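You operate a simulated robot arm through the tools that you are given. There is no shell and no other tool. Be economical: measure what you need, move in short steps, check, and stop when the job is done.

You run a simulated two-armed robot. Do the job below in one go: nothing can be reset, and whatever is moved stays where it is left.

## Task
Fetch the soap bottle from the top of the long table and stand it on the top of the side table. Put the green coupling on the shelf under the side table. Switch the reader switch off. The order is free. Set down upright: soap bottle, green coupling.

It is judged by the outcome, as a careful person would: the job done as asked, and still so three seconds after it is handed in. It fails if anything else is knocked over, pushed out of place, dropped, spilled or broken.

## Robot
Two 7-joint arms with two-finger parallel grippers on one trunk, on a base that drives. Base frame: it is fixed to the floor where the robot stands at the start and does not move with it; the origin is under the middle of the robot, x ahead of it, y to its left, z up. Readings come in mm, rad, newtons and seconds.
The left shoulder is at the start at [70, 187, 1165], the right one opposite. With the tool pointing down near the work surface each hand reaches from about 320 to 800 mm from the robot's upright axis, wherever it stands, measured 20 degrees to its own side. Places, roughly: green coupling [-250, -1250, 1000]; reader switch [-2000, -1900, 1000]; shelf under the side table [-100, -1100, 200]; top of the side table [-100, -1100, 800]. Payload 3.91 kg a hand.
Tool frame (each hand has its own): the origin (TCP) lies between the finger pads and is the grasp point; the fingertips stand 30 mm ahead of it; z points along the fingers, y is the line along which they close. The gripper opens to 110 mm. The fingers are 20 mm wide and 10 mm thick; the gripper's body (48 by 112 mm) begins 55 mm behind the TCP.
Orientation is that of the tool frame in the base frame, as a unit quaternion [x, y, z, w]. With the fingers straight down and closing along the base's y, the tool's x points along the base's -x, its y along +y and its z along -z.

## Interface
- The arms move only by the tool nudge_tool. It takes "left_motion", "right_motion" or both (then of equal length, played together; a hand with none holds still); each is a list of rows, each an object (a shift or turn left out is 0, a gripper value left out holds the last) with "fingers": the finger opening in mm, from 0 to 110; "linear": the shift along the tool's x, y, z in mm, a list of three; "angular": the turn, a rotation vector about the tool's x, y, z in rad, a list of three. In form: [{"fingers": fingers, "linear": [dx, dy, dz], "angular": [ax, ay, az]}, ...]. A call has 1 to 10 rows; each row shifts and turns the commanded pose from where the row before left it, along the tool's axes as they then stand. A row lasts 0.2 s, in which the tool goes at most 50 mm and 0.15 rad; a call with a longer step from one row to the next is refused whole, and so is a gripper value outside its range. A pose out of reach is approached as far as the arm can. The call stops where the force on the tool passes 40 N (or 10 N more than at its start, if that is more) or the arm is blocked; 0.2 s more then pass. The fingers move at their own pace (about 72 mm/s each) and stop on an object; they squeeze with about 24 N. The grip force told is the motor's: it shows also when the fingers shut on nothing. Time passes only in rows, and 0.2 s behind the last, so rows that do not move let the fingers close. It gives the time, the measured TCP pose, the force on the tool (base axes), the opening and the grip force at its end, in the units of the frame above (readings bear some noise), with the torque about the TCP (base axes, N m) and any sound that the robot's microphone picked up, and new pictures: "show" is both (left out), scene, wrist or none (wrist: the cameras of the hands that moved).
- Cameras (640 x 400 px; columns grow to the right, rows downward): "scene" is now at [127.4, -59, 1388.8]; the picture's right is [-0.66, -0.75, -0.00], its down [-0.43, 0.38, -0.82] and it looks along [0.61, -0.54, -0.57] (base axes); focal length 243 px, centre (320, 200). "left" rides on the left gripper at [72, -17, -103] in its tool frame; the picture's right is [0.23, 0.97, 0.00], its down [-0.76, 0.18, -0.62] and it looks along [-0.61, 0.14, 0.78] (tool axes); focal length 222 px, centre (320, 200). "right" rides on the right gripper at [72, 17, -103] in its tool frame; the picture's right is [-0.23, 0.97, 0.00], its down [-0.76, -0.18, -0.62] and it looks along [-0.61, -0.14, 0.78] (tool axes); focal length 222 px, centre (320, 200). There is no depth. A picture from a camera that has moved, and an enlarged one, comes with that camera's place and axes in the base frame and with its lens. The place of the scene camera against the robot may be out by one fixed shift of up to 18 mm in any direction.
- move_column(by): slides the trunk up (or, below 0, down) by that many mm; the arms and the scene camera ride with it, the base frame stays. It gives what a move gives, with no picture.
- drive_base(legs): drives the robot by 1 to 6 legs, each [ahead, turn to the left] in mm and rad, along the robot's own axes; the way and the turn of a leg run together, so that a leg with both is an arc; at most 1500 mm and 3.142 rad a leg. The arms and the cameras ride along, it lands a little off, and it stops where it bumps. It gives what a move gives, and a new picture of the scene camera.
- turn_head(pan, tilt): turns the head with the scene camera to pan (to the left, within 1.501 rad either way) and tilt (down, from -0.506 to 1.204), counted from straight ahead of the robot. It gives what a move gives, and a new picture of the scene camera.
- zoom(camera, box): a new picture of the part [left, top, right, bottom] of that camera's present view, enlarged. It takes no simulated time.
- job_done(): hands the job in; it is judged then, once.

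Go step by step. Nothing tells you exact positions but the pictures and the camera data: compare them with the known pose of the tool, close in by small moves and look again before you grip or let go. The budget is 165 turns and 260 pictures, counting those below and the enlarged ones. Unless the task says otherwise, let go and move clear before handing in, and close with one line.

The tools are called as name(argument=value, ...) on one line, values as JSON. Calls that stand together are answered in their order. nudge_tool: Moves the arms, as the interface text tells. Its arguments: {"type":"object","properties":{"left_motion":{"type":"array","items":{"type":"object","properties":{"fingers":{"type":"number"},"linear":{"type":"array","items":{"type":"number"}},"angular":{"type":"array","items":{"type":"number"}}}}},"right_motion":{"type":"array","items":{"type":"object","properties":{"fingers":{"type":"number"},"linear":{"type":"array","items":{"type":"number"}},"angular":{"type":"array","items":{"type":"number"}}}}},"show":{"type":"string","enum":["both","scene","wrist","none"]}},"required":[]} The other tools are called the same way: move_column (by) slides the trunk up or down; drive_base (legs) drives the base; turn_head (pan, tilt) turns the head that bears the scene camera; zoom (camera, box) takes an enlarged picture of a part of a camera's view; job_done () hands the job in.

At the start:

```text
clock: 0.0
left_tcp_pos: [456.8, -28.0, 1210.9]
left_tool_rot: [-0.001, 1.0, 0.0, 0.0]
left_force: [-0.9, 0.5, 0.7]
left_ft_torque: [0.02, 0.01, 0.02]
left_gripper_width: 110.1
left_finger_force: 0.1
right_tcp_pos: [375.4, -512.7, 1200.0]
right_tool_rot: [-0.001, 1.0, 0.0, 0.0]
right_force: [0.4, 0.1, -1.0]
right_ft_torque: [-0.03, 0.05, -0.01]
right_gripper_width: 110.0
right_finger_force: 0.1
trunk travel left (down, up): [-675.0, 265.0]
robot x, y, heading: [-0.2, 0.8, 0.0]
head pan, tilt: [-0.723, 0.609]
```

scene: 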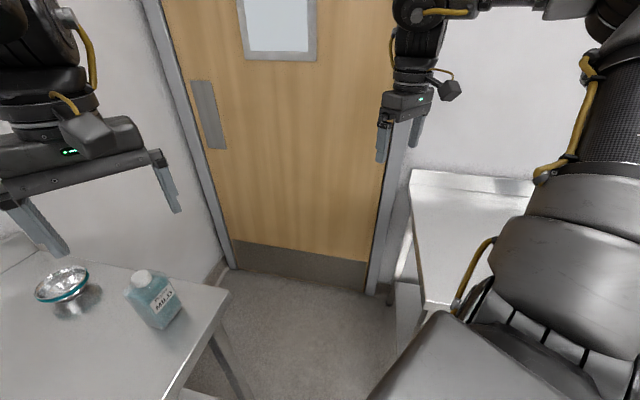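
right: 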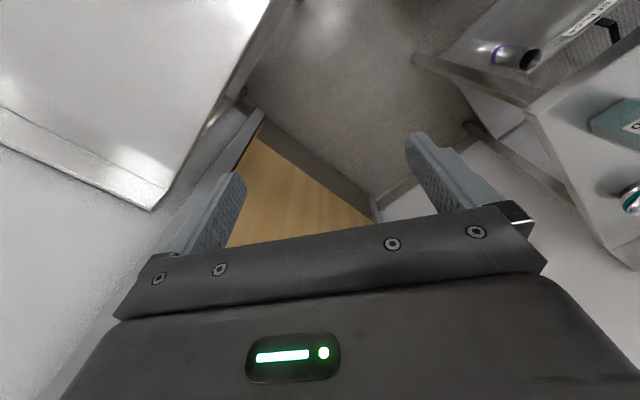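
left: 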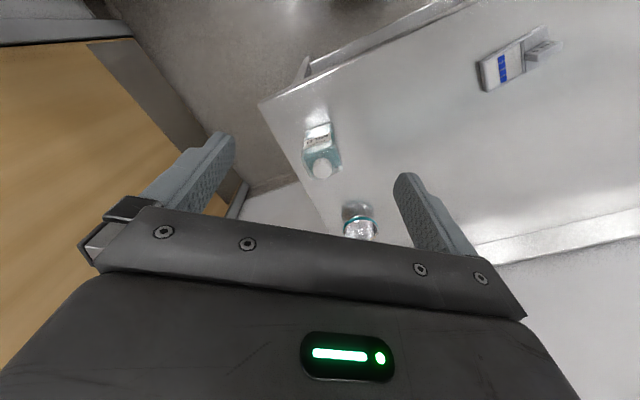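

I see a table ahead with a soap bottle (labelled) and a bowl near its right end, and a bench/side table to the right. I'll look around with the head first.

turn_head(pan=0.0, tilt=0.7)

turn_head(pan=-1.5, tilt=0.6)

```text
clock: 1.1
left_tcp_pos: [455.7, -27.8, 1212.2]
left_tool_rot: [0.0, 1.0, 0.0, 0.0]
left_force: [-0.8, -1.1, 0.3]
left_ft_torque: [-0.03, 0.0, 0.02]
left_gripper_width: 109.7
left_finger_force: 0.1
right_tcp_pos: [374.4, -512.0, 1198.7]
right_tool_rot: [-0.001, 1.0, 0.001, 0.0]
right_force: [0.7, 0.2, -0.1]
right_ft_torque: [0.02, 0.03, -0.01]
right_gripper_width: 110.1
right_finger_force: 0.0
trunk travel left (down, up): [-675.0, 265.0]
robot x, y, heading: [-0.8, 5.6, -0.005]
head pan, tilt: [0.0, 0.7]
camera scene: at [146.3, -0.8, 1381.0], right [0.0, -1.0, 0.0], down [-0.64, 0.0, -0.76], along [0.76, 0.0, -0.64], focal length 243 px, centre (320, 200)
```

scene: 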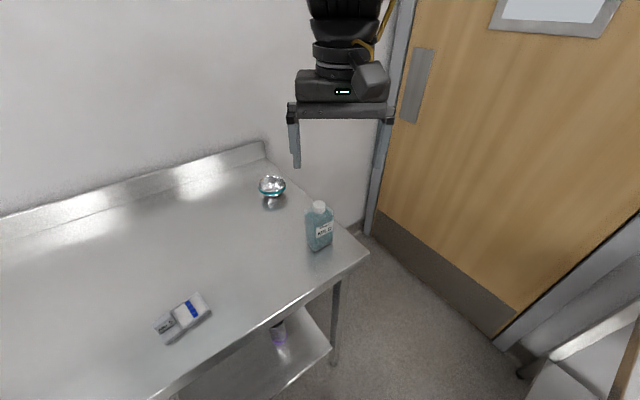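

```text
clock: 2.7
left_tcp_pos: [456.7, -26.4, 1210.6]
left_tool_rot: [0.0, 1.0, 0.0, 0.001]
left_force: [-0.4, 0.1, -0.5]
left_ft_torque: [-0.02, 0.03, 0.02]
left_gripper_width: 110.0
left_finger_force: 0.0
right_tcp_pos: [375.5, -511.7, 1199.5]
right_tool_rot: [0.0, 1.0, 0.0, 0.0]
right_force: [0.3, 0.3, 0.7]
right_ft_torque: [-0.01, 0.02, -0.01]
right_gripper_width: 109.8
right_finger_force: 0.0
trunk travel left (down, up): [-675.0, 265.0]
robot x, y, heading: [-1.2, -1.7, 0.001]
head pan, tilt: [-1.499, 0.6]
camera scene: at [67.8, -88.8, 1389.6], right [-1.0, -0.07, 0.0], down [-0.04, 0.56, -0.82], along [0.06, -0.82, -0.57], focal length 243 px, centre (320, 200)
```

scene: 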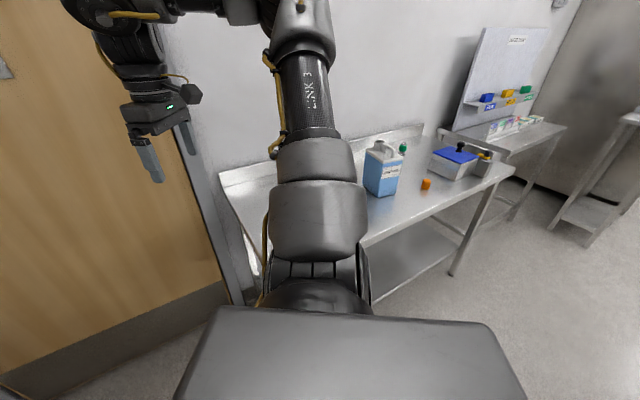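

The green item is behind the blue jug on the side table. I'll zoom there.

zoom(camera="scene", box=[340, 110, 520, 222])

zoom(camera="scene", box=[440, 20, 600, 150])

```text
3.56 times, centred on (430, 166) of scene
camera zoom: at [67.8, -88.8, 1389.6], right [-1.0, -0.07, 0.0], down [-0.04, 0.56, -0.82], along [0.06, -0.82, -0.57], focal length 866 px, centre (-71, 321)
```

zoom: 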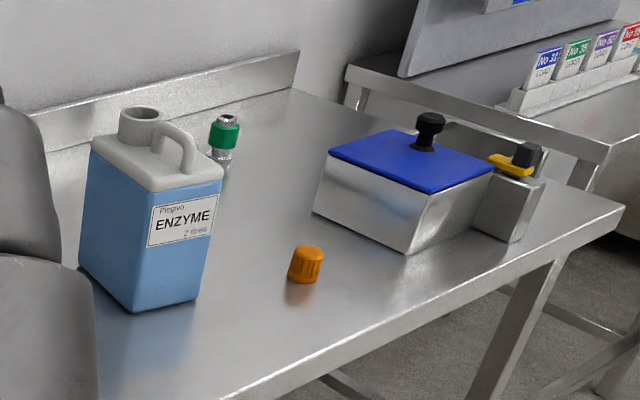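

```text
3.08 times, centred on (520, 85) of scene
camera zoom: at [67.8, -88.8, 1389.6], right [-1.0, -0.07, 0.0], down [-0.04, 0.56, -0.82], along [0.06, -0.82, -0.57], focal length 749 px, centre (-295, 554)
```

zoom: 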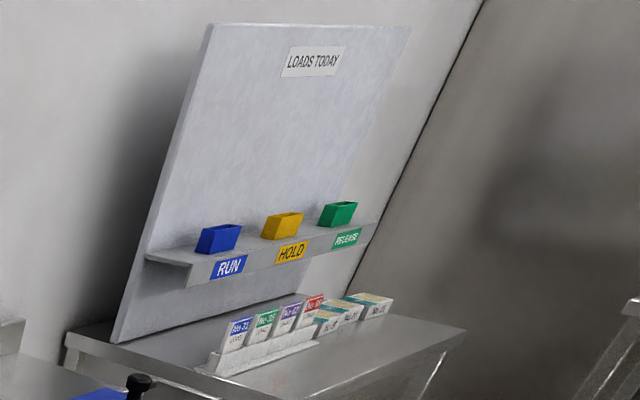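

Bottle cap top triangulates to about (544, -5, 1038). I'll zoom on the bottle for shape and yaw.

turn_head(pan=0.0, tilt=0.75)

zoom(camera="scene", box=[240, 150, 400, 250])

zoom(camera="left", box=[250, 90, 410, 260])

```text
clock: 4.3
left_tcp_pos: [457.1, -27.3, 1210.8]
left_tool_rot: [0.0, 1.0, 0.0, 0.0]
left_force: [-0.6, 1.5, 0.9]
left_ft_torque: [0.01, -0.03, -0.01]
left_gripper_width: 110.2
left_finger_force: 0.1
right_tcp_pos: [374.7, -511.3, 1199.2]
right_tool_rot: [0.0, 1.0, 0.0, -0.001]
right_force: [0.9, -0.2, 0.3]
right_ft_torque: [0.02, -0.01, 0.03]
right_gripper_width: 109.8
right_finger_force: 0.0
trunk travel left (down, up): [-675.0, 265.0]
robot x, y, heading: [0.9, 0.8, 0.0]
head pan, tilt: [0.0, 0.75]
camera scene: at [144.3, -0.7, 1376.8], right [0.0, -1.0, 0.0], down [-0.68, 0.0, -0.73], along [0.73, 0.0, -0.68], focal length 243 px, centre (320, 200)
```

scene: 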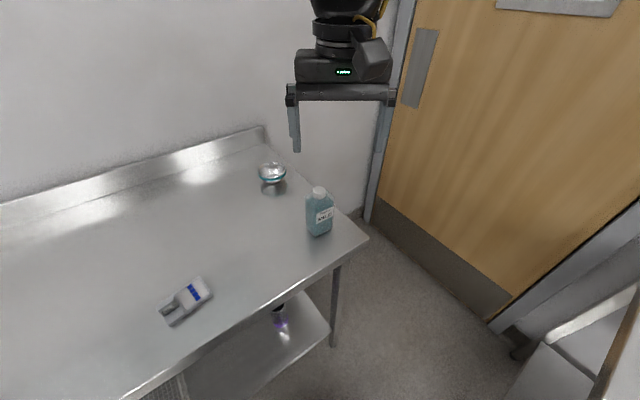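

```text
4.00 times, centred on (320, 200) of scene
camera zoom: at [144.3, -0.7, 1376.8], right [0.0, -1.0, 0.0], down [-0.68, 0.0, -0.73], along [0.73, 0.0, -0.68], focal length 974 px, centre (320, 200)
```

zoom: 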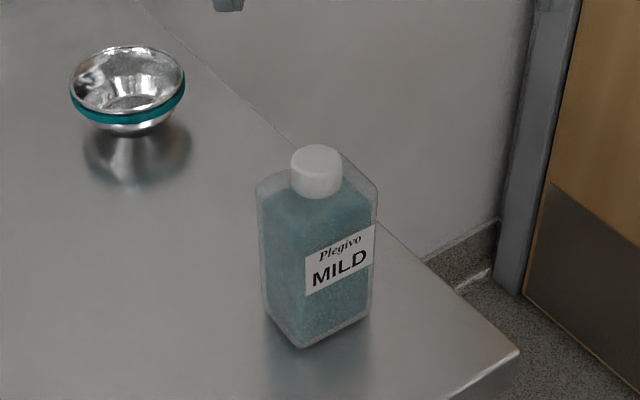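

```text
2.35 times, centred on (330, 175) of left
camera zoom: at [384.2, -42.7, 1314.7], right [-0.23, 0.97, 0.0], down [0.76, 0.18, 0.62], along [0.61, 0.14, -0.78], focal length 523 px, centre (296, 259)
```

zoom: 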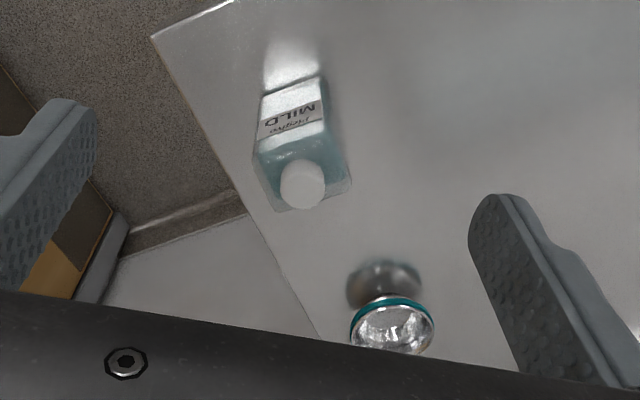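

Bottle centre is about (545, 0), yawed so its wide side runs at ~125°. I'll bring the left hand above and turn it.

nudge_tool(left_motion=[{"linear": [-22, 7, 0]}, {"linear": [-22, 7, 0]}, {"linear": [-22, 7, 15], "angular": [0, 0, 0]}, {"linear": [-22, 7, 15]}, {"linear": [0, 0, 15], "angular": [0, 0, -0.122]}, {"linear": [0, 0, 15], "angular": [0, 0, -0.122]}, {"linear": [0, 0, 10], "angular": [0, 0, -0.122]}, {"angular": [0, 0, -0.122]}, {"angular": [0, 0, -0.122]}])

```text
clock: 6.3
left_tcp_pos: [545.9, 0.7, 1141.2]
left_tool_rot: [-0.301, 0.954, 0.001, 0.0]
left_force: [-0.8, 0.5, 0.3]
left_ft_torque: [0.04, -0.02, -0.02]
left_gripper_width: 110.1
left_finger_force: 0.0
right_tcp_pos: [375.6, -512.3, 1200.2]
right_tool_rot: [0.0, 1.0, -0.001, 0.0]
right_force: [0.0, -0.8, 0.5]
right_ft_torque: [-0.04, -0.02, 0.0]
right_gripper_width: 110.0
right_finger_force: 0.0
trunk travel left (down, up): [-675.0, 265.0]
robot x, y, heading: [-0.6, -1.1, 0.001]
head pan, tilt: [0.0, 0.75]
camera scene: at [144.6, -0.6, 1376.7], right [0.0, -1.0, 0.0], down [-0.68, 0.0, -0.73], along [0.73, 0.0, -0.68], focal length 243 px, centre (320, 200)
camera left: at [496.1, -53.5, 1244.4], right [-0.75, 0.67, 0.0], down [0.52, 0.58, 0.62], along [0.41, 0.47, -0.78], focal length 222 px, centre (320, 200)
```

scene: 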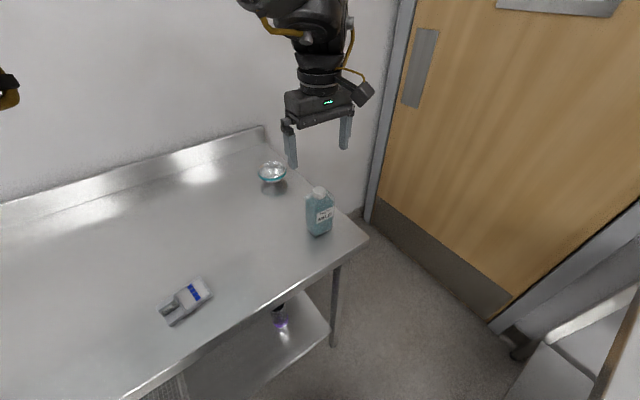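
left: 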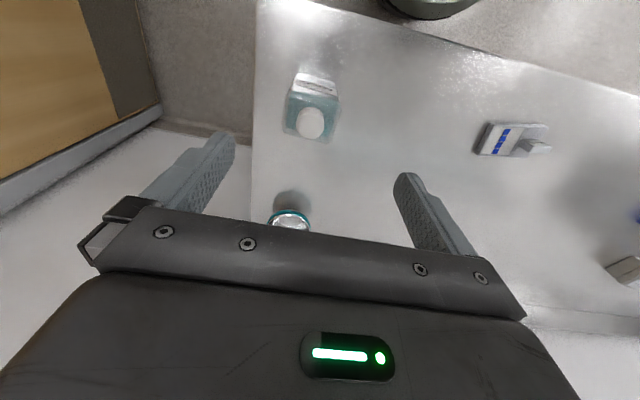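

Wrist-camera triangulation puts the cap at around (556, 0, ~1015–1035). I'll shift slightly, descend 40 mm and re-measure.

nudge_tool(left_motion=[{"linear": [-7, -4.6, 20]}, {"linear": [0, 0, 20]}, {}], show="none")

zoom(camera="left", box=[220, 30, 420, 180])

```text
clock: 7.1
left_tcp_pos: [554.1, 1.4, 1101.6]
left_tool_rot: [-0.3, 0.954, 0.0, 0.0]
left_force: [-1.0, -0.2, -0.1]
left_ft_torque: [0.01, 0.01, -0.01]
left_gripper_width: 110.0
left_finger_force: 0.1
right_tcp_pos: [375.0, -512.8, 1198.8]
right_tool_rot: [-0.001, 1.0, 0.0, 0.0]
right_force: [0.1, -0.6, -0.3]
right_ft_torque: [0.04, 0.03, 0.02]
right_gripper_width: 109.9
right_finger_force: 0.1
trunk travel left (down, up): [-675.0, 265.0]
robot x, y, heading: [2.1, 0.8, -0.003]
head pan, tilt: [0.0, 0.75]
```

```text
2.67 times, centred on (320, 105) of left
camera zoom: at [504.3, -52.9, 1204.8], right [-0.74, 0.67, 0.0], down [0.52, 0.58, 0.62], along [0.42, 0.46, -0.78], focal length 592 px, centre (320, 453)
```

zoom: 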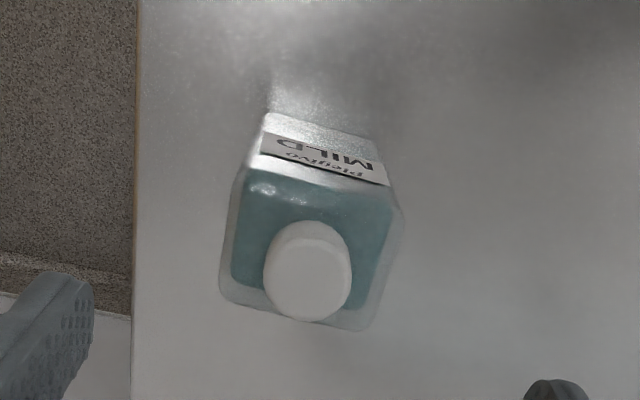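

Better estimate: bottle axis (564, 4), cap top ~1003. I'll align and descend to fingertips near cap level, then check.

nudge_tool(left_motion=[{"linear": [-9.9, -3.3, 10]}, {"linear": [0, 0, 30]}, {"linear": [0, 0, 30]}, {}])

```text
clock: 8.1
left_tcp_pos: [562.4, 3.7, 1030.9]
left_tool_rot: [-0.3, 0.954, 0.0, 0.0]
left_force: [-0.2, 1.3, -0.3]
left_ft_torque: [-0.02, 0.02, -0.01]
left_gripper_width: 109.9
left_finger_force: 0.1
right_tcp_pos: [374.2, -511.6, 1199.9]
right_tool_rot: [0.0, 1.0, 0.0, 0.001]
right_force: [0.3, 0.3, 0.5]
right_ft_torque: [-0.01, -0.01, 0.0]
right_gripper_width: 110.0
right_finger_force: 0.1
trunk travel left (down, up): [-675.0, 265.0]
robot x, y, heading: [-0.9, -1.4, 0.001]
head pan, tilt: [0.0, 0.75]
camera scene: at [143.8, -0.6, 1376.8], right [0.0, -1.0, 0.0], down [-0.68, 0.0, -0.73], along [0.73, 0.0, -0.68], focal length 243 px, centre (320, 200)
camera left: at [514.2, -50.8, 1134.6], right [-0.74, 0.67, 0.0], down [0.52, 0.58, 0.62], along [0.42, 0.46, -0.78], focal length 222 px, centre (320, 200)
```

scene: 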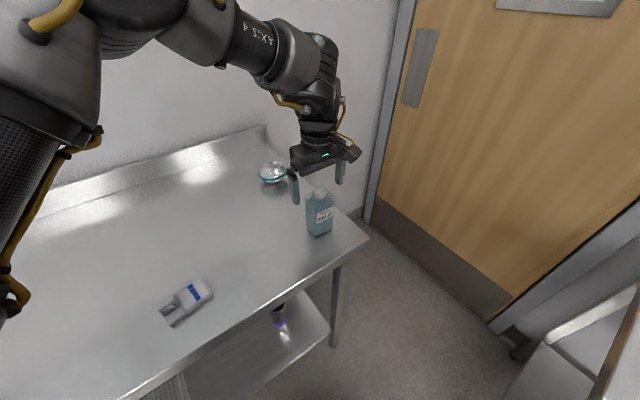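
left: 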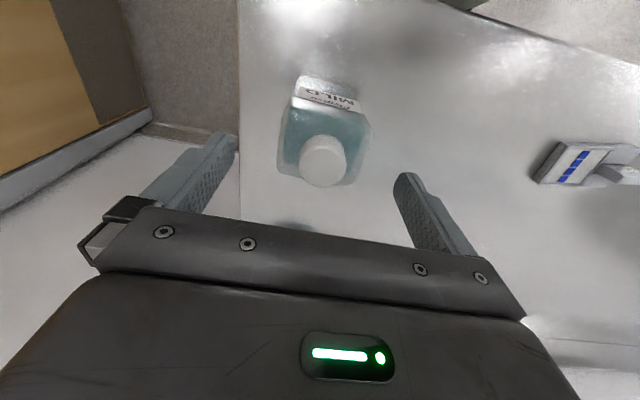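

Alignment is good (cap at ~(564, 5)). Descending to z≈967 and gripping.

nudge_tool(left_motion=[{"linear": [-1.5, 0, 20]}, {"linear": [0, 0, 15]}, {"linear": [0, 0, 15]}, {"linear": [0, 0, 13]}, {}, {"fingers": 30}, {"fingers": 30}, {"fingers": 30}, {"fingers": 30}])

```text
clock: 10.1
left_tcp_pos: [563.7, 5.7, 968.3]
left_tool_rot: [-0.3, 0.954, 0.0, 0.0]
left_force: [-0.4, 0.7, 0.4]
left_ft_torque: [-0.14, -0.05, -0.01]
left_gripper_width: 61.9
left_finger_force: 23.7
right_tcp_pos: [373.9, -512.4, 1199.1]
right_tool_rot: [0.0, 1.0, 0.0, 0.0]
right_force: [-0.4, -0.1, -0.2]
right_ft_torque: [0.0, -0.03, 0.0]
right_gripper_width: 110.0
right_finger_force: 0.1
trunk travel left (down, up): [-675.0, 265.0]
robot x, y, heading: [0.1, 2.2, 0.001]
head pan, tilt: [0.0, 0.75]
camera scene: at [144.3, -0.7, 1376.8], right [0.0, -1.0, 0.0], down [-0.68, 0.0, -0.73], along [0.73, 0.0, -0.68], focal length 243 px, centre (320, 200)
camera left: at [514.1, -48.4, 1071.5], right [-0.74, 0.67, 0.0], down [0.52, 0.58, 0.62], along [0.42, 0.46, -0.78], focal length 222 px, centre (320, 200)
```

scene: 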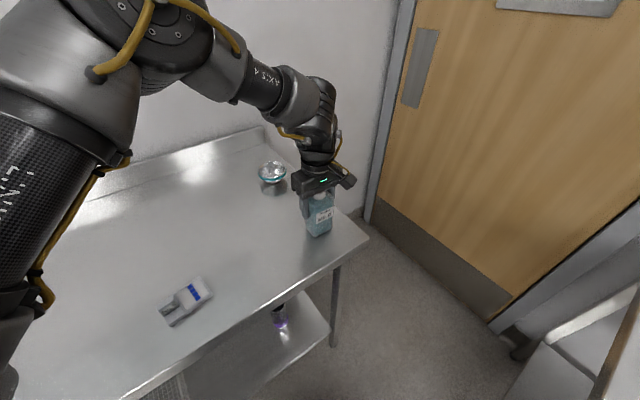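
left: 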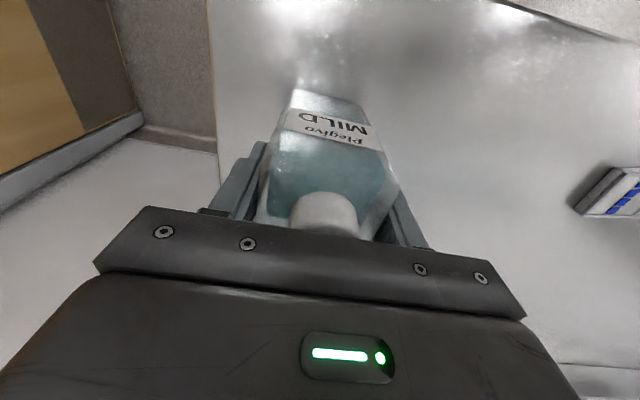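

Gripped (62 mm). Lift straight up.

nudge_tool(left_motion=[{"linear": [0, 0, -10]}, {"linear": [0, 0, -20]}, {"linear": [0, 0, -35]}, {"linear": [0, 0, -40]}, {"linear": [0, 0, -40]}, {"linear": [0, 0, -40]}, {"linear": [0, 0, -25]}, {}])

turn_head(pan=-1.5, tilt=0.8)

```text
clock: 11.9
left_tcp_pos: [565.9, 4.7, 1176.6]
left_tool_rot: [-0.302, 0.953, 0.001, 0.0]
left_force: [0.4, 0.4, -4.2]
left_ft_torque: [-0.02, 0.01, -0.01]
left_gripper_width: 62.0
left_finger_force: 23.7
right_tcp_pos: [376.7, -512.6, 1199.0]
right_tool_rot: [0.0, 1.0, 0.0, 0.0]
right_force: [-0.3, -0.6, -0.4]
right_ft_torque: [-0.04, 0.03, -0.04]
right_gripper_width: 110.1
right_finger_force: 0.0
trunk travel left (down, up): [-675.0, 265.0]
robot x, y, heading: [1.2, 1.4, 0.004]
head pan, tilt: [0.0, 0.75]
camera scene: at [145.2, -0.5, 1376.7], right [0.0, -1.0, 0.0], down [-0.68, 0.0, -0.73], along [0.73, 0.0, -0.68], focal length 243 px, centre (320, 200)
camera left: at [516.4, -49.3, 1279.4], right [-0.74, 0.67, 0.0], down [0.52, 0.58, 0.62], along [0.42, 0.46, -0.78], focal length 222 px, centre (320, 200)
```

scene: 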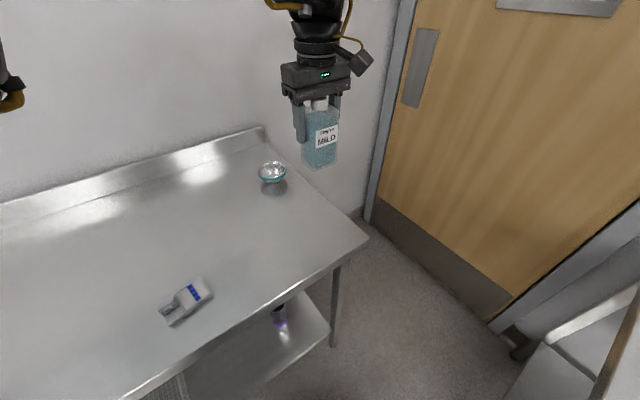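
left: 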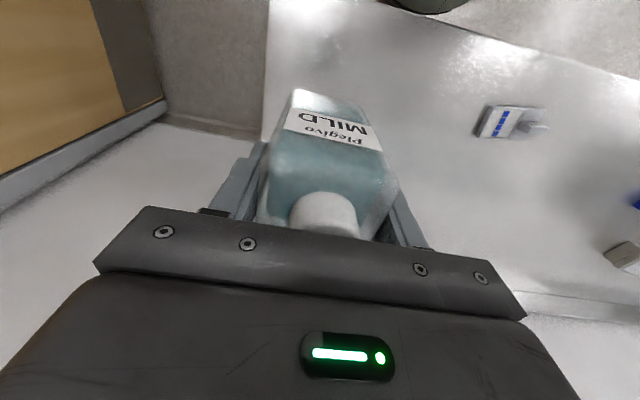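

```text
clock: 13.5
left_tcp_pos: [564.9, 4.1, 1175.8]
left_tool_rot: [-0.301, 0.954, 0.001, 0.0]
left_force: [0.0, -0.1, -4.3]
left_ft_torque: [-0.02, 0.0, 0.02]
left_gripper_width: 61.9
left_finger_force: 24.0
right_tcp_pos: [375.0, -512.5, 1198.2]
right_tool_rot: [-0.001, 1.0, 0.0, 0.0]
right_force: [-0.5, 0.7, 0.0]
right_ft_torque: [0.0, -0.01, -0.02]
right_gripper_width: 110.3
right_finger_force: 0.1
trunk travel left (down, up): [-675.0, 265.0]
robot x, y, heading: [-1.6, -2.7, 0.004]
head pan, tilt: [-1.499, 0.799]
camera scene: at [67.7, -81.1, 1372.7], right [-1.0, -0.07, 0.0], down [-0.05, 0.72, -0.7], along [0.05, -0.7, -0.72], focal length 243 px, centre (320, 200)
```

scene: 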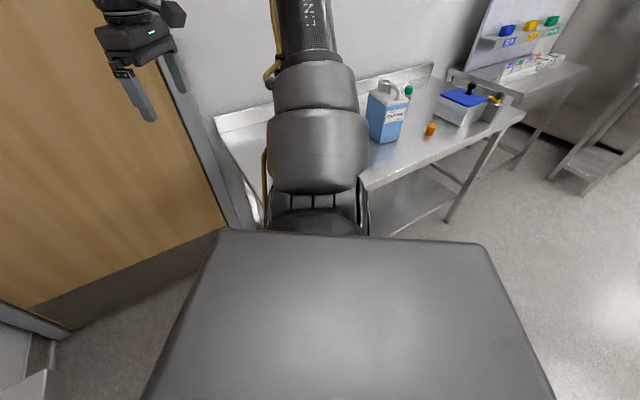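

Bottle held (≈0.44 kg). Turn the base right to face the side table.

drive_base(legs=[[0, -0.8]])

turn_head(pan=-0.77, tilt=0.7)

```text
clock: 16.0
left_tcp_pos: [394.2, -405.7, 1176.0]
left_tool_rot: [0.099, 0.995, 0.0, 0.0]
left_force: [0.2, 0.3, -4.1]
left_ft_torque: [0.0, -0.04, -0.03]
left_gripper_width: 61.9
left_finger_force: 24.0
right_tcp_pos: [-111.8, -624.7, 1198.8]
right_tool_rot: [0.393, 0.92, 0.0, 0.0]
right_force: [0.5, 0.1, 0.3]
right_ft_torque: [0.03, -0.01, 0.01]
right_gripper_width: 110.2
right_finger_force: 0.0
trunk travel left (down, up): [-675.0, 265.0]
robot x, y, heading: [0.3, 0.5, -0.807]
head pan, tilt: [-1.499, 0.799]
camera scene: at [-7.9, -96.7, 1372.8], right [-0.74, 0.67, 0.0], down [0.48, 0.53, -0.7], along [-0.47, -0.52, -0.72], focal length 243 px, centre (320, 200)
```

scene: 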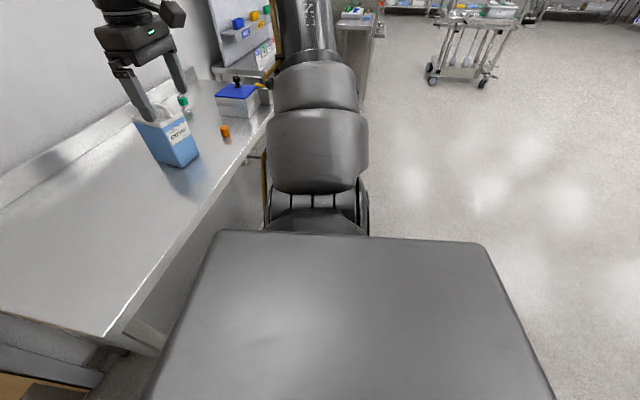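

```text
clock: 17.1
left_tcp_pos: [393.3, -405.5, 1175.8]
left_tool_rot: [0.099, 0.995, 0.0, 0.0]
left_force: [-0.6, -0.5, -4.2]
left_ft_torque: [-0.02, -0.04, 0.02]
left_gripper_width: 61.9
left_finger_force: 23.9
right_tcp_pos: [-111.0, -624.8, 1199.1]
right_tool_rot: [0.394, 0.919, 0.0, 0.0]
right_force: [-1.2, -0.5, -0.1]
right_ft_torque: [0.03, 0.01, 0.0]
right_gripper_width: 110.0
right_finger_force: 0.0
trunk travel left (down, up): [-675.0, 265.0]
robot x, y, heading: [0.7, 1.3, -0.806]
head pan, tilt: [-0.77, 0.7]
camera scene: at [45.3, -122.1, 1381.0], right [-1.0, 0.01, 0.0], down [0.01, 0.64, -0.76], along [-0.01, -0.76, -0.64], focal length 243 px, centre (320, 200)
```

scene: 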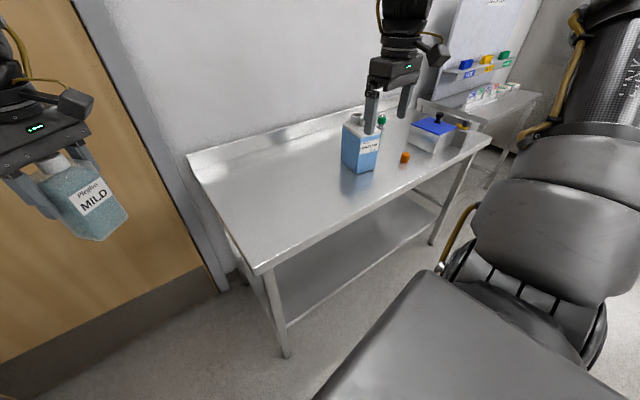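

The side table is rotated ~35° in the base frame: front edge ~500 mm from me along (0.57,-0.82), its right direction (-0.8,-0.6). I'll turn parallel to it, drive ~580 along it, then turn to face it.

drive_base(legs=[[0, -1.69], [580, 0], [0, 1.535]])

turn_head(pan=0.0, tilt=0.75)

```text
clock: 28.1
left_tcp_pos: [-136.5, -811.4, 1175.7]
left_tool_rot: [0.18, 0.984, 0.001, 0.0]
left_force: [0.3, 0.6, -3.8]
left_ft_torque: [-0.02, 0.0, -0.02]
left_gripper_width: 61.8
left_finger_force: 23.9
right_tcp_pos: [-669.7, -946.3, 1198.3]
right_tool_rot: [0.466, 0.885, -0.001, 0.0]
right_force: [-0.2, -0.6, -0.6]
right_ft_torque: [-0.01, 0.02, 0.0]
right_gripper_width: 109.8
right_finger_force: 0.0
trunk travel left (down, up): [-675.0, 265.0]
robot x, y, heading: [-464.3, -349.4, -0.971]
head pan, tilt: [-0.77, 0.7]
camera scene: at [-433.6, -473.9, 1381.0], right [-0.99, 0.17, 0.0], down [0.11, 0.64, -0.76], along [-0.13, -0.75, -0.64], focal length 243 px, centre (320, 200)
```

scene: 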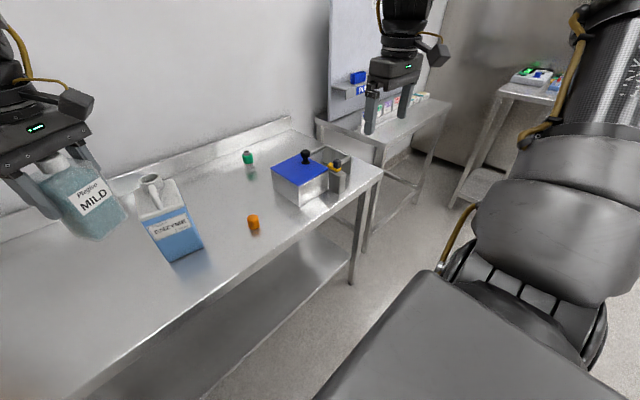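

```text
clock: 29.3
left_tcp_pos: [-135.8, -812.5, 1175.3]
left_tool_rot: [0.18, 0.984, 0.001, 0.0]
left_force: [0.2, 0.1, -3.6]
left_ft_torque: [-0.02, 0.02, 0.02]
left_gripper_width: 61.9
left_finger_force: 24.5
right_tcp_pos: [-669.2, -946.8, 1199.5]
right_tool_rot: [0.467, 0.884, 0.0, 0.0]
right_force: [0.6, -0.2, 0.9]
right_ft_torque: [0.02, 0.03, 0.01]
right_gripper_width: 110.2
right_finger_force: 0.1
trunk travel left (down, up): [-675.0, 265.0]
robot x, y, heading: [-460.0, -347.2, -0.971]
head pan, tilt: [0.0, 0.75]
camera scene: at [-372.5, -458.6, 1376.7], right [-0.83, -0.56, 0.0], down [-0.38, 0.56, -0.73], along [0.41, -0.6, -0.68], focal length 243 px, centre (320, 200)
```

scene: 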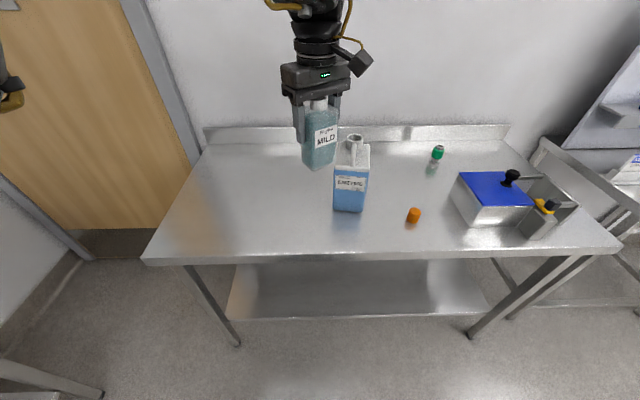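

Clear frontal view. Jug is right of centre; I'll put the bottle on the free area to the left. First move it laterally while high.

nudge_tool(left_motion=[{"linear": [-32.5, 20.2, 0]}, {"linear": [-32.5, 20.2, 0]}, {"linear": [-32.5, 20.2, 0]}, {"linear": [-32.5, 20.2, 0]}, {"linear": [-32.5, 20.2, 0]}, {}])

```text
clock: 30.7
left_tcp_pos: [29.9, -758.2, 1160.2]
left_tool_rot: [0.179, 0.984, 0.001, 0.0]
left_force: [-0.2, 0.0, -3.9]
left_ft_torque: [0.01, -0.03, -0.03]
left_gripper_width: 61.9
left_finger_force: 23.8
left hand out of reach, approached as far as the arm can: row 4, 5
right_tcp_pos: [-670.7, -947.8, 1198.9]
right_tool_rot: [0.466, 0.885, 0.001, 0.0]
right_force: [1.0, 0.1, -0.1]
right_ft_torque: [0.02, -0.03, -0.01]
right_gripper_width: 110.1
right_finger_force: 0.0
trunk travel left (down, up): [-675.0, 265.0]
robot x, y, heading: [-458.2, -350.0, -0.967]
head pan, tilt: [0.0, 0.75]
camera scene: at [-373.2, -459.6, 1376.7], right [-0.83, -0.56, 0.0], down [-0.38, 0.56, -0.73], along [0.41, -0.6, -0.68], focal length 243 px, centre (320, 200)
camera left: at [-43.1, -747.7, 1263.4], right [0.13, 0.99, 0.0], down [0.77, -0.1, 0.62], along [0.62, -0.08, -0.78], focal length 222 px, centre (320, 200)
```

scene: 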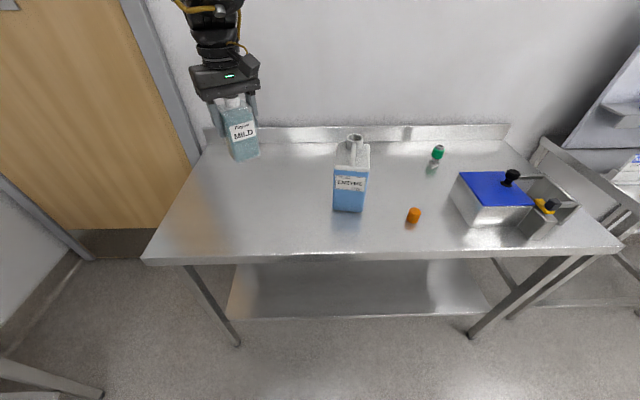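
left: 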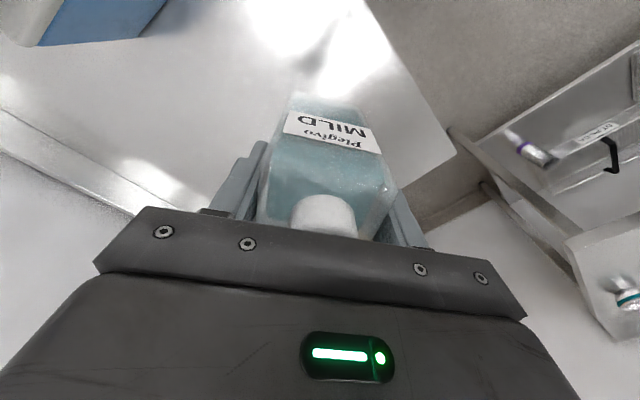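

At the reach edge; lowering now brings it back within reach. Descend to ~1010, then check.

nudge_tool(left_motion=[{"linear": [10, 3, 20]}, {"linear": [8, 3, 40]}, {"linear": [0, 0, 40]}, {"linear": [0, 0, 40]}, {}])

```text
clock: 31.9
left_tcp_pos: [15.7, -745.7, 1022.6]
left_tool_rot: [0.179, 0.984, 0.0, 0.0]
left_force: [-0.1, 0.1, -3.7]
left_ft_torque: [-0.04, -0.01, 0.03]
left_gripper_width: 62.1
left_finger_force: 23.8
right_tcp_pos: [-668.5, -945.3, 1199.2]
right_tool_rot: [0.466, 0.885, 0.0, 0.0]
right_force: [0.0, 0.5, -0.5]
right_ft_torque: [0.0, -0.05, -0.01]
right_gripper_width: 109.7
right_finger_force: 0.1
trunk travel left (down, up): [-675.0, 265.0]
robot x, y, heading: [-458.2, -349.4, -0.971]
head pan, tilt: [0.0, 0.75]
camera scene: at [-372.9, -458.1, 1376.8], right [-0.83, -0.56, 0.0], down [-0.38, 0.56, -0.73], along [0.41, -0.6, -0.68], focal length 243 px, centre (320, 200)
camera left: at [-56.8, -735.3, 1126.2], right [0.13, 0.99, 0.0], down [0.78, -0.1, 0.62], along [0.62, -0.08, -0.78], focal length 222 px, centre (320, 200)
```

scene: 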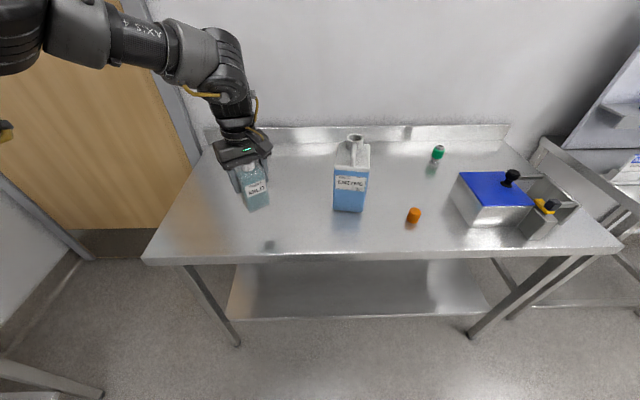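
left: 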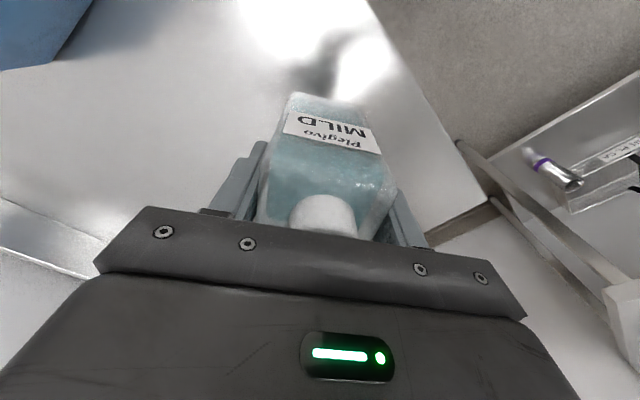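

Reflection gap suggests ~50 mm left. Descend 30 and check.

nudge_tool(left_motion=[{"linear": [0, 0, 15]}, {"linear": [0, 0, 15]}, {}], show="none")

zoom(camera="scene", box=[190, 130, 350, 260])

```text
clock: 32.7
left_tcp_pos: [16.8, -745.3, 991.6]
left_tool_rot: [0.18, 0.984, 0.0, 0.0]
left_force: [0.3, 0.6, -3.6]
left_ft_torque: [-0.02, -0.02, -0.01]
left_gripper_width: 61.9
left_finger_force: 23.6
right_tcp_pos: [-669.5, -947.0, 1198.9]
right_tool_rot: [0.466, 0.885, 0.0, 0.001]
right_force: [0.7, -0.4, 0.1]
right_ft_torque: [0.02, 0.0, -0.04]
right_gripper_width: 110.0
right_finger_force: 0.0
trunk travel left (down, up): [-675.0, 265.0]
robot x, y, heading: [-460.2, -347.0, -0.971]
head pan, tilt: [0.0, 0.75]
```

```text
3.08 times, centred on (270, 195) of scene
camera zoom: at [-372.4, -458.1, 1376.8], right [-0.83, -0.56, 0.0], down [-0.39, 0.56, -0.73], along [0.41, -0.6, -0.68], focal length 749 px, centre (474, 215)
```

zoom: 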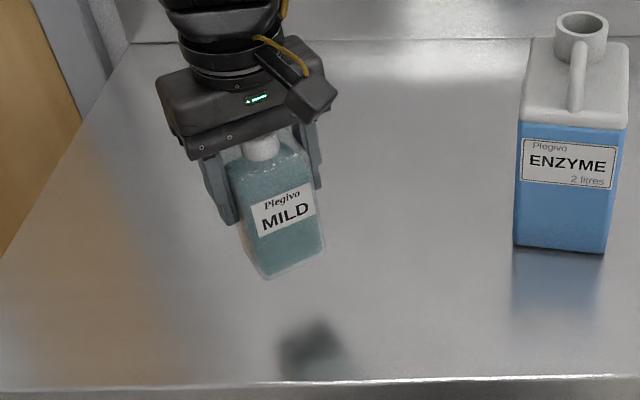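

Still a gap of ~30 mm. Continue in small steps.

nudge_tool(left_motion=[{"linear": [0, 0, 8]}, {"linear": [0, 0, 7]}, {}], show="none")

zoom(camera="scene", box=[190, 130, 350, 260])

```text
clock: 33.5
left_tcp_pos: [16.4, -746.7, 976.7]
left_tool_rot: [0.18, 0.984, 0.001, 0.0]
left_force: [0.2, 0.4, -2.7]
left_ft_torque: [-0.01, 0.01, 0.04]
left_gripper_width: 61.9
left_finger_force: 23.7
right_tcp_pos: [-668.6, -944.5, 1199.6]
right_tool_rot: [0.466, 0.885, -0.001, 0.0]
right_force: [-0.5, 0.1, -0.6]
right_ft_torque: [-0.03, -0.01, -0.02]
right_gripper_width: 109.9
right_finger_force: 0.1
trunk travel left (down, up): [-675.0, 265.0]
robot x, y, heading: [-457.9, -352.1, -0.968]
head pan, tilt: [0.0, 0.75]
```

```text
3.08 times, centred on (270, 195) of scene
camera zoom: at [-372.2, -458.3, 1376.7], right [-0.83, -0.56, 0.0], down [-0.39, 0.56, -0.73], along [0.41, -0.6, -0.68], focal length 749 px, centre (474, 215)
```

zoom: 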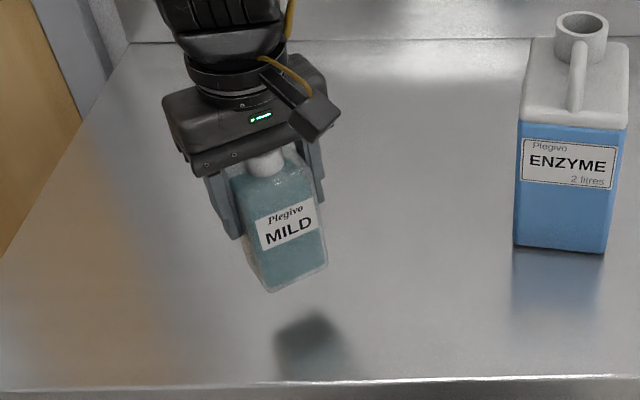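

nudge_tool(left_motion=[{"linear": [0, 0, 4]}, {"linear": [0, 0, 3]}, {}], show="none")

zoom(camera="scene", box=[220, 170, 320, 250])

```text
clock: 34.3
left_tcp_pos: [15.7, -746.5, 970.3]
left_tool_rot: [0.18, 0.984, 0.0, 0.0]
left_force: [-0.2, 0.2, -3.7]
left_ft_torque: [-0.01, -0.04, -0.02]
left_gripper_width: 62.0
left_finger_force: 24.5
right_tcp_pos: [-669.8, -946.9, 1198.9]
right_tool_rot: [0.466, 0.885, -0.001, -0.001]
right_force: [-0.2, 0.3, -0.6]
right_ft_torque: [0.02, -0.01, -0.01]
right_gripper_width: 110.1
right_finger_force: 0.1
trunk travel left (down, up): [-675.0, 265.0]
robot x, y, heading: [-459.8, -348.6, -0.974]
head pan, tilt: [0.0, 0.75]
```

```text
5.00 times, centred on (270, 210) of scene
camera zoom: at [-372.2, -458.3, 1376.7], right [-0.83, -0.56, 0.0], down [-0.39, 0.56, -0.73], along [0.41, -0.6, -0.68], focal length 1217 px, centre (570, 150)
```

zoom: 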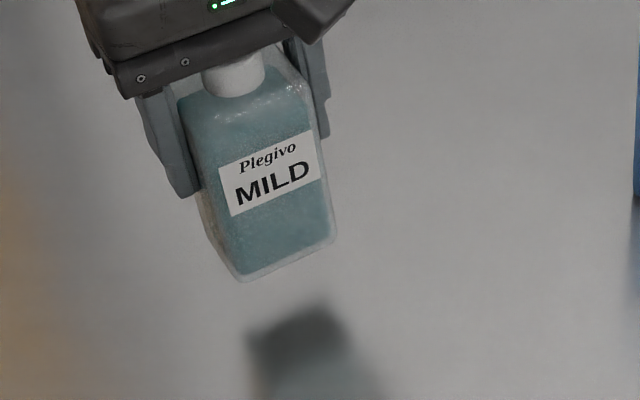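

nudge_tool(left_motion=[{"linear": [0, 0, 4]}, {"linear": [0, 0, 4]}, {"linear": [0, 0, 4]}, {"linear": [0, 0, 3]}, {}], show="none")

zoom(camera="scene", box=[220, 170, 320, 250])

```text
clock: 35.5
left_tcp_pos: [16.6, -746.5, 954.4]
left_tool_rot: [0.179, 0.984, 0.001, 0.0]
left_force: [0.0, 0.4, -4.0]
left_ft_torque: [-0.02, -0.05, 0.01]
left_gripper_width: 61.8
left_finger_force: 24.0
right_tcp_pos: [-670.6, -946.6, 1199.1]
right_tool_rot: [0.466, 0.885, 0.0, 0.0]
right_force: [-0.3, 0.2, 0.3]
right_ft_torque: [-0.02, 0.0, 0.02]
right_gripper_width: 110.0
right_finger_force: 0.0
trunk travel left (down, up): [-675.0, 265.0]
robot x, y, heading: [-461.1, -346.7, -0.97]
head pan, tilt: [0.0, 0.75]
```

```text
5.00 times, centred on (270, 210) of scene
camera zoom: at [-372.2, -458.3, 1376.7], right [-0.83, -0.56, 0.0], down [-0.39, 0.56, -0.73], along [0.41, -0.6, -0.68], focal length 1217 px, centre (570, 150)
```

zoom: 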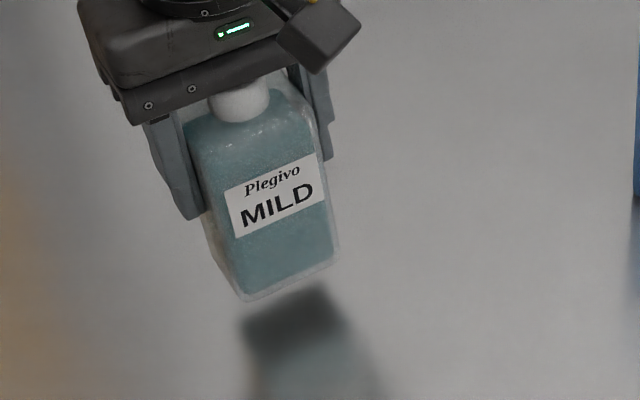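

nudge_tool(left_motion=[{"linear": [0, 0, 3]}, {"linear": [0, 0, 3]}, {"linear": [0, 0, 2]}, {}], show="none")

zoom(camera="scene", box=[220, 170, 320, 250])

```text
clock: 36.5
left_tcp_pos: [16.8, -745.9, 946.0]
left_tool_rot: [0.18, 0.984, 0.0, 0.0]
left_force: [0.4, -0.5, -3.0]
left_ft_torque: [-0.01, -0.04, 0.01]
left_gripper_width: 61.9
left_finger_force: 23.7
right_tcp_pos: [-669.5, -946.9, 1199.8]
right_tool_rot: [0.466, 0.885, 0.0, 0.0]
right_force: [-0.1, -0.8, -0.1]
right_ft_torque: [0.01, -0.03, -0.01]
right_gripper_width: 109.9
right_finger_force: 0.0
trunk travel left (down, up): [-675.0, 265.0]
robot x, y, heading: [-460.7, -349.7, -0.973]
head pan, tilt: [0.0, 0.75]
```

```text
5.00 times, centred on (270, 210) of scene
camera zoom: at [-372.1, -458.4, 1376.7], right [-0.83, -0.56, 0.0], down [-0.39, 0.56, -0.73], along [0.41, -0.6, -0.68], focal length 1217 px, centre (570, 150)
```

zoom: 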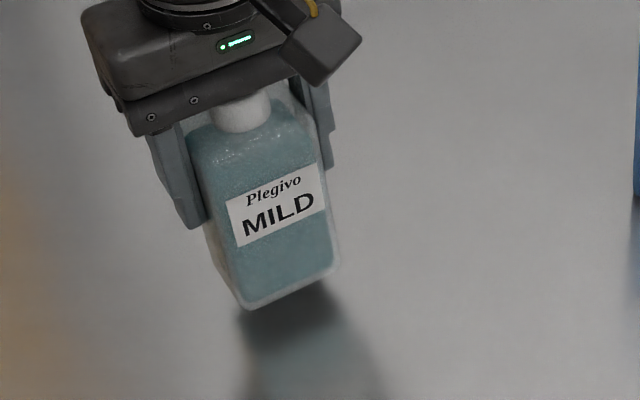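

Very close now. Step 2 mm at a time watching the force.

nudge_tool(left_motion=[{"linear": [0, 0, 2]}, {"linear": [0, 0, 2]}, {}], show="none")

nudge_tool(left_motion=[{"linear": [0, 0, 2]}, {}], show="none")

zoom(camera="scene", box=[220, 170, 320, 250])

```text
clock: 37.3
left_tcp_pos: [16.3, -744.9, 941.4]
left_tool_rot: [0.181, 0.984, -0.001, 0.0]
left_force: [-0.6, 0.1, -4.3]
left_ft_torque: [-0.04, -0.01, -0.01]
left_gripper_width: 61.8
left_finger_force: 24.3
right_tcp_pos: [-669.6, -946.6, 1199.7]
right_tool_rot: [0.466, 0.885, 0.0, 0.001]
right_force: [-0.2, 0.6, 1.3]
right_ft_torque: [0.01, 0.02, -0.01]
right_gripper_width: 109.9
right_finger_force: 0.0
trunk travel left (down, up): [-675.0, 265.0]
robot x, y, heading: [-458.3, -347.0, -0.967]
head pan, tilt: [0.0, 0.75]
```

```text
clock: 37.9
left_tcp_pos: [17.0, -746.9, 940.8]
left_tool_rot: [0.179, 0.984, 0.001, 0.0]
left_force: [-1.2, -0.8, -4.6]
left_ft_torque: [-0.02, 0.01, -0.02]
left_gripper_width: 61.8
left_finger_force: 24.0
right_tcp_pos: [-669.1, -945.0, 1199.4]
right_tool_rot: [0.467, 0.884, 0.0, 0.001]
right_force: [0.7, 0.2, -0.5]
right_ft_torque: [0.03, -0.04, -0.01]
right_gripper_width: 109.9
right_finger_force: 0.1
trunk travel left (down, up): [-675.0, 265.0]
robot x, y, heading: [-457.4, -346.7, -0.969]
head pan, tilt: [0.0, 0.75]
```

```text
5.00 times, centred on (270, 210) of scene
camera zoom: at [-372.2, -458.3, 1376.7], right [-0.83, -0.56, 0.0], down [-0.39, 0.56, -0.73], along [0.41, -0.6, -0.68], focal length 1217 px, centre (570, 150)
```

zoom: 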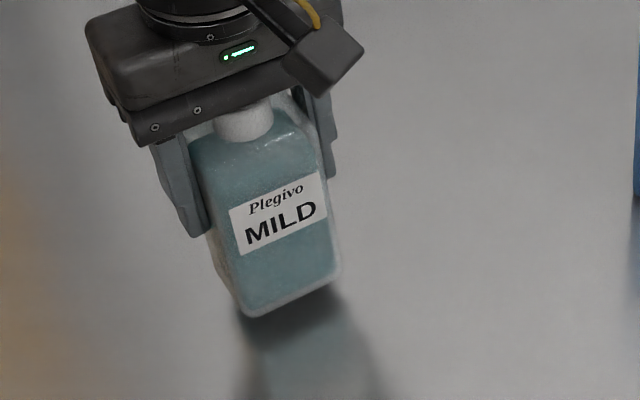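

nudge_tool(left_motion=[{"linear": [0, 0, 2]}, {"linear": [0, 0, 1]}, {}], show="none")

nudge_tool(left_motion=[{"linear": [0, 0, 1.5]}, {"linear": [0, 0, 1.5]}, {}], show="none")

zoom(camera="scene", box=[220, 170, 320, 250])

```text
clock: 38.7
left_tcp_pos: [17.5, -745.4, 937.7]
left_tool_rot: [0.179, 0.984, 0.001, 0.0]
left_force: [0.4, 1.1, -3.8]
left_ft_torque: [-0.02, -0.01, 0.0]
left_gripper_width: 61.8
left_finger_force: 24.2
right_tcp_pos: [-669.3, -946.5, 1198.6]
right_tool_rot: [0.466, 0.885, 0.001, 0.0]
right_force: [-0.2, 0.2, 0.0]
right_ft_torque: [0.0, 0.0, 0.01]
right_gripper_width: 110.0
right_finger_force: 0.1
trunk travel left (down, up): [-675.0, 265.0]
robot x, y, heading: [-457.9, -349.8, -0.972]
head pan, tilt: [0.0, 0.75]
```

```text
clock: 39.5
left_tcp_pos: [17.6, -747.8, 934.4]
left_tool_rot: [0.18, 0.984, 0.001, 0.0]
left_force: [0.1, 1.1, -3.2]
left_ft_torque: [0.0, 0.03, 0.01]
left_gripper_width: 62.2
left_finger_force: 23.9
right_tcp_pos: [-669.3, -946.7, 1199.2]
right_tool_rot: [0.466, 0.885, 0.0, 0.0]
right_force: [-0.5, -1.3, 1.0]
right_ft_torque: [0.0, 0.0, -0.03]
right_gripper_width: 109.8
right_finger_force: 0.0
trunk travel left (down, up): [-675.0, 265.0]
robot x, y, heading: [-459.6, -344.7, -0.967]
head pan, tilt: [0.0, 0.75]
```

```text
5.00 times, centred on (270, 210) of scene
camera zoom: at [-372.1, -458.3, 1376.7], right [-0.83, -0.56, 0.0], down [-0.39, 0.56, -0.73], along [0.41, -0.6, -0.68], focal length 1217 px, centre (570, 150)
```

zoom: 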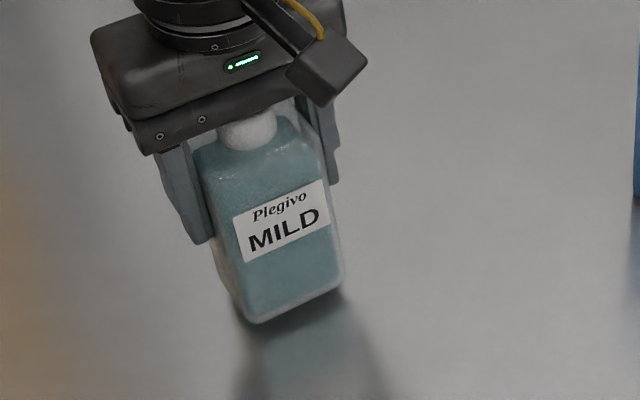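

nudge_tool(left_motion=[{"linear": [0, 0, 1.5]}, {"linear": [0, 0, 1.5]}, {}], show="none")

nudge_tool(left_motion=[{"linear": [0, 0, 1.5]}, {"linear": [0, 0, 1.5]}, {}], show="none")

zoom(camera="scene", box=[220, 170, 320, 250])

```text
clock: 40.3
left_tcp_pos: [15.7, -747.5, 931.3]
left_tool_rot: [0.18, 0.984, 0.0, 0.0]
left_force: [-0.1, 0.3, -3.0]
left_ft_torque: [-0.01, -0.02, 0.01]
left_gripper_width: 62.0
left_finger_force: 23.8
right_tcp_pos: [-669.0, -946.1, 1199.0]
right_tool_rot: [0.466, 0.885, -0.001, 0.0]
right_force: [-0.5, 0.0, -0.2]
right_ft_torque: [-0.01, 0.02, -0.01]
right_gripper_width: 110.3
right_finger_force: 0.0
trunk travel left (down, up): [-675.0, 265.0]
robot x, y, heading: [-460.3, -346.7, -0.969]
head pan, tilt: [0.0, 0.75]
```

```text
clock: 41.1
left_tcp_pos: [15.3, -746.6, 926.9]
left_tool_rot: [0.179, 0.984, 0.001, 0.0]
left_force: [0.6, -0.5, -2.7]
left_ft_torque: [-0.04, 0.07, 0.04]
left_gripper_width: 61.8
left_finger_force: 23.9
right_tcp_pos: [-669.4, -945.7, 1200.0]
right_tool_rot: [0.466, 0.885, 0.0, 0.001]
right_force: [-0.2, 0.8, -0.3]
right_ft_torque: [0.0, 0.04, 0.01]
right_gripper_width: 110.1
right_finger_force: 0.1
trunk travel left (down, up): [-675.0, 265.0]
robot x, y, heading: [-458.2, -348.5, -0.971]
head pan, tilt: [0.0, 0.75]
```

```text
5.00 times, centred on (270, 210) of scene
camera zoom: at [-372.2, -458.2, 1376.8], right [-0.83, -0.56, 0.0], down [-0.39, 0.56, -0.73], along [0.41, -0.6, -0.68], focal length 1217 px, centre (570, 150)
```

zoom: 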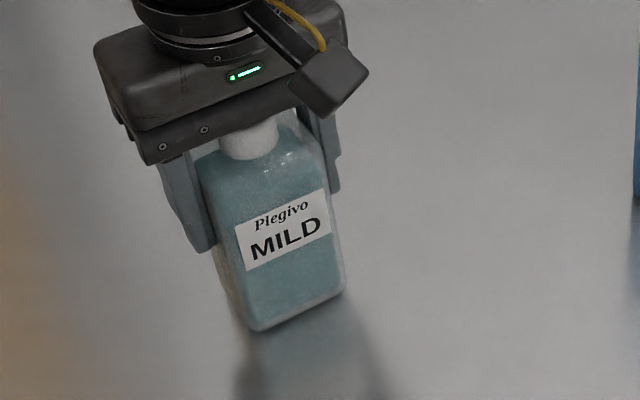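

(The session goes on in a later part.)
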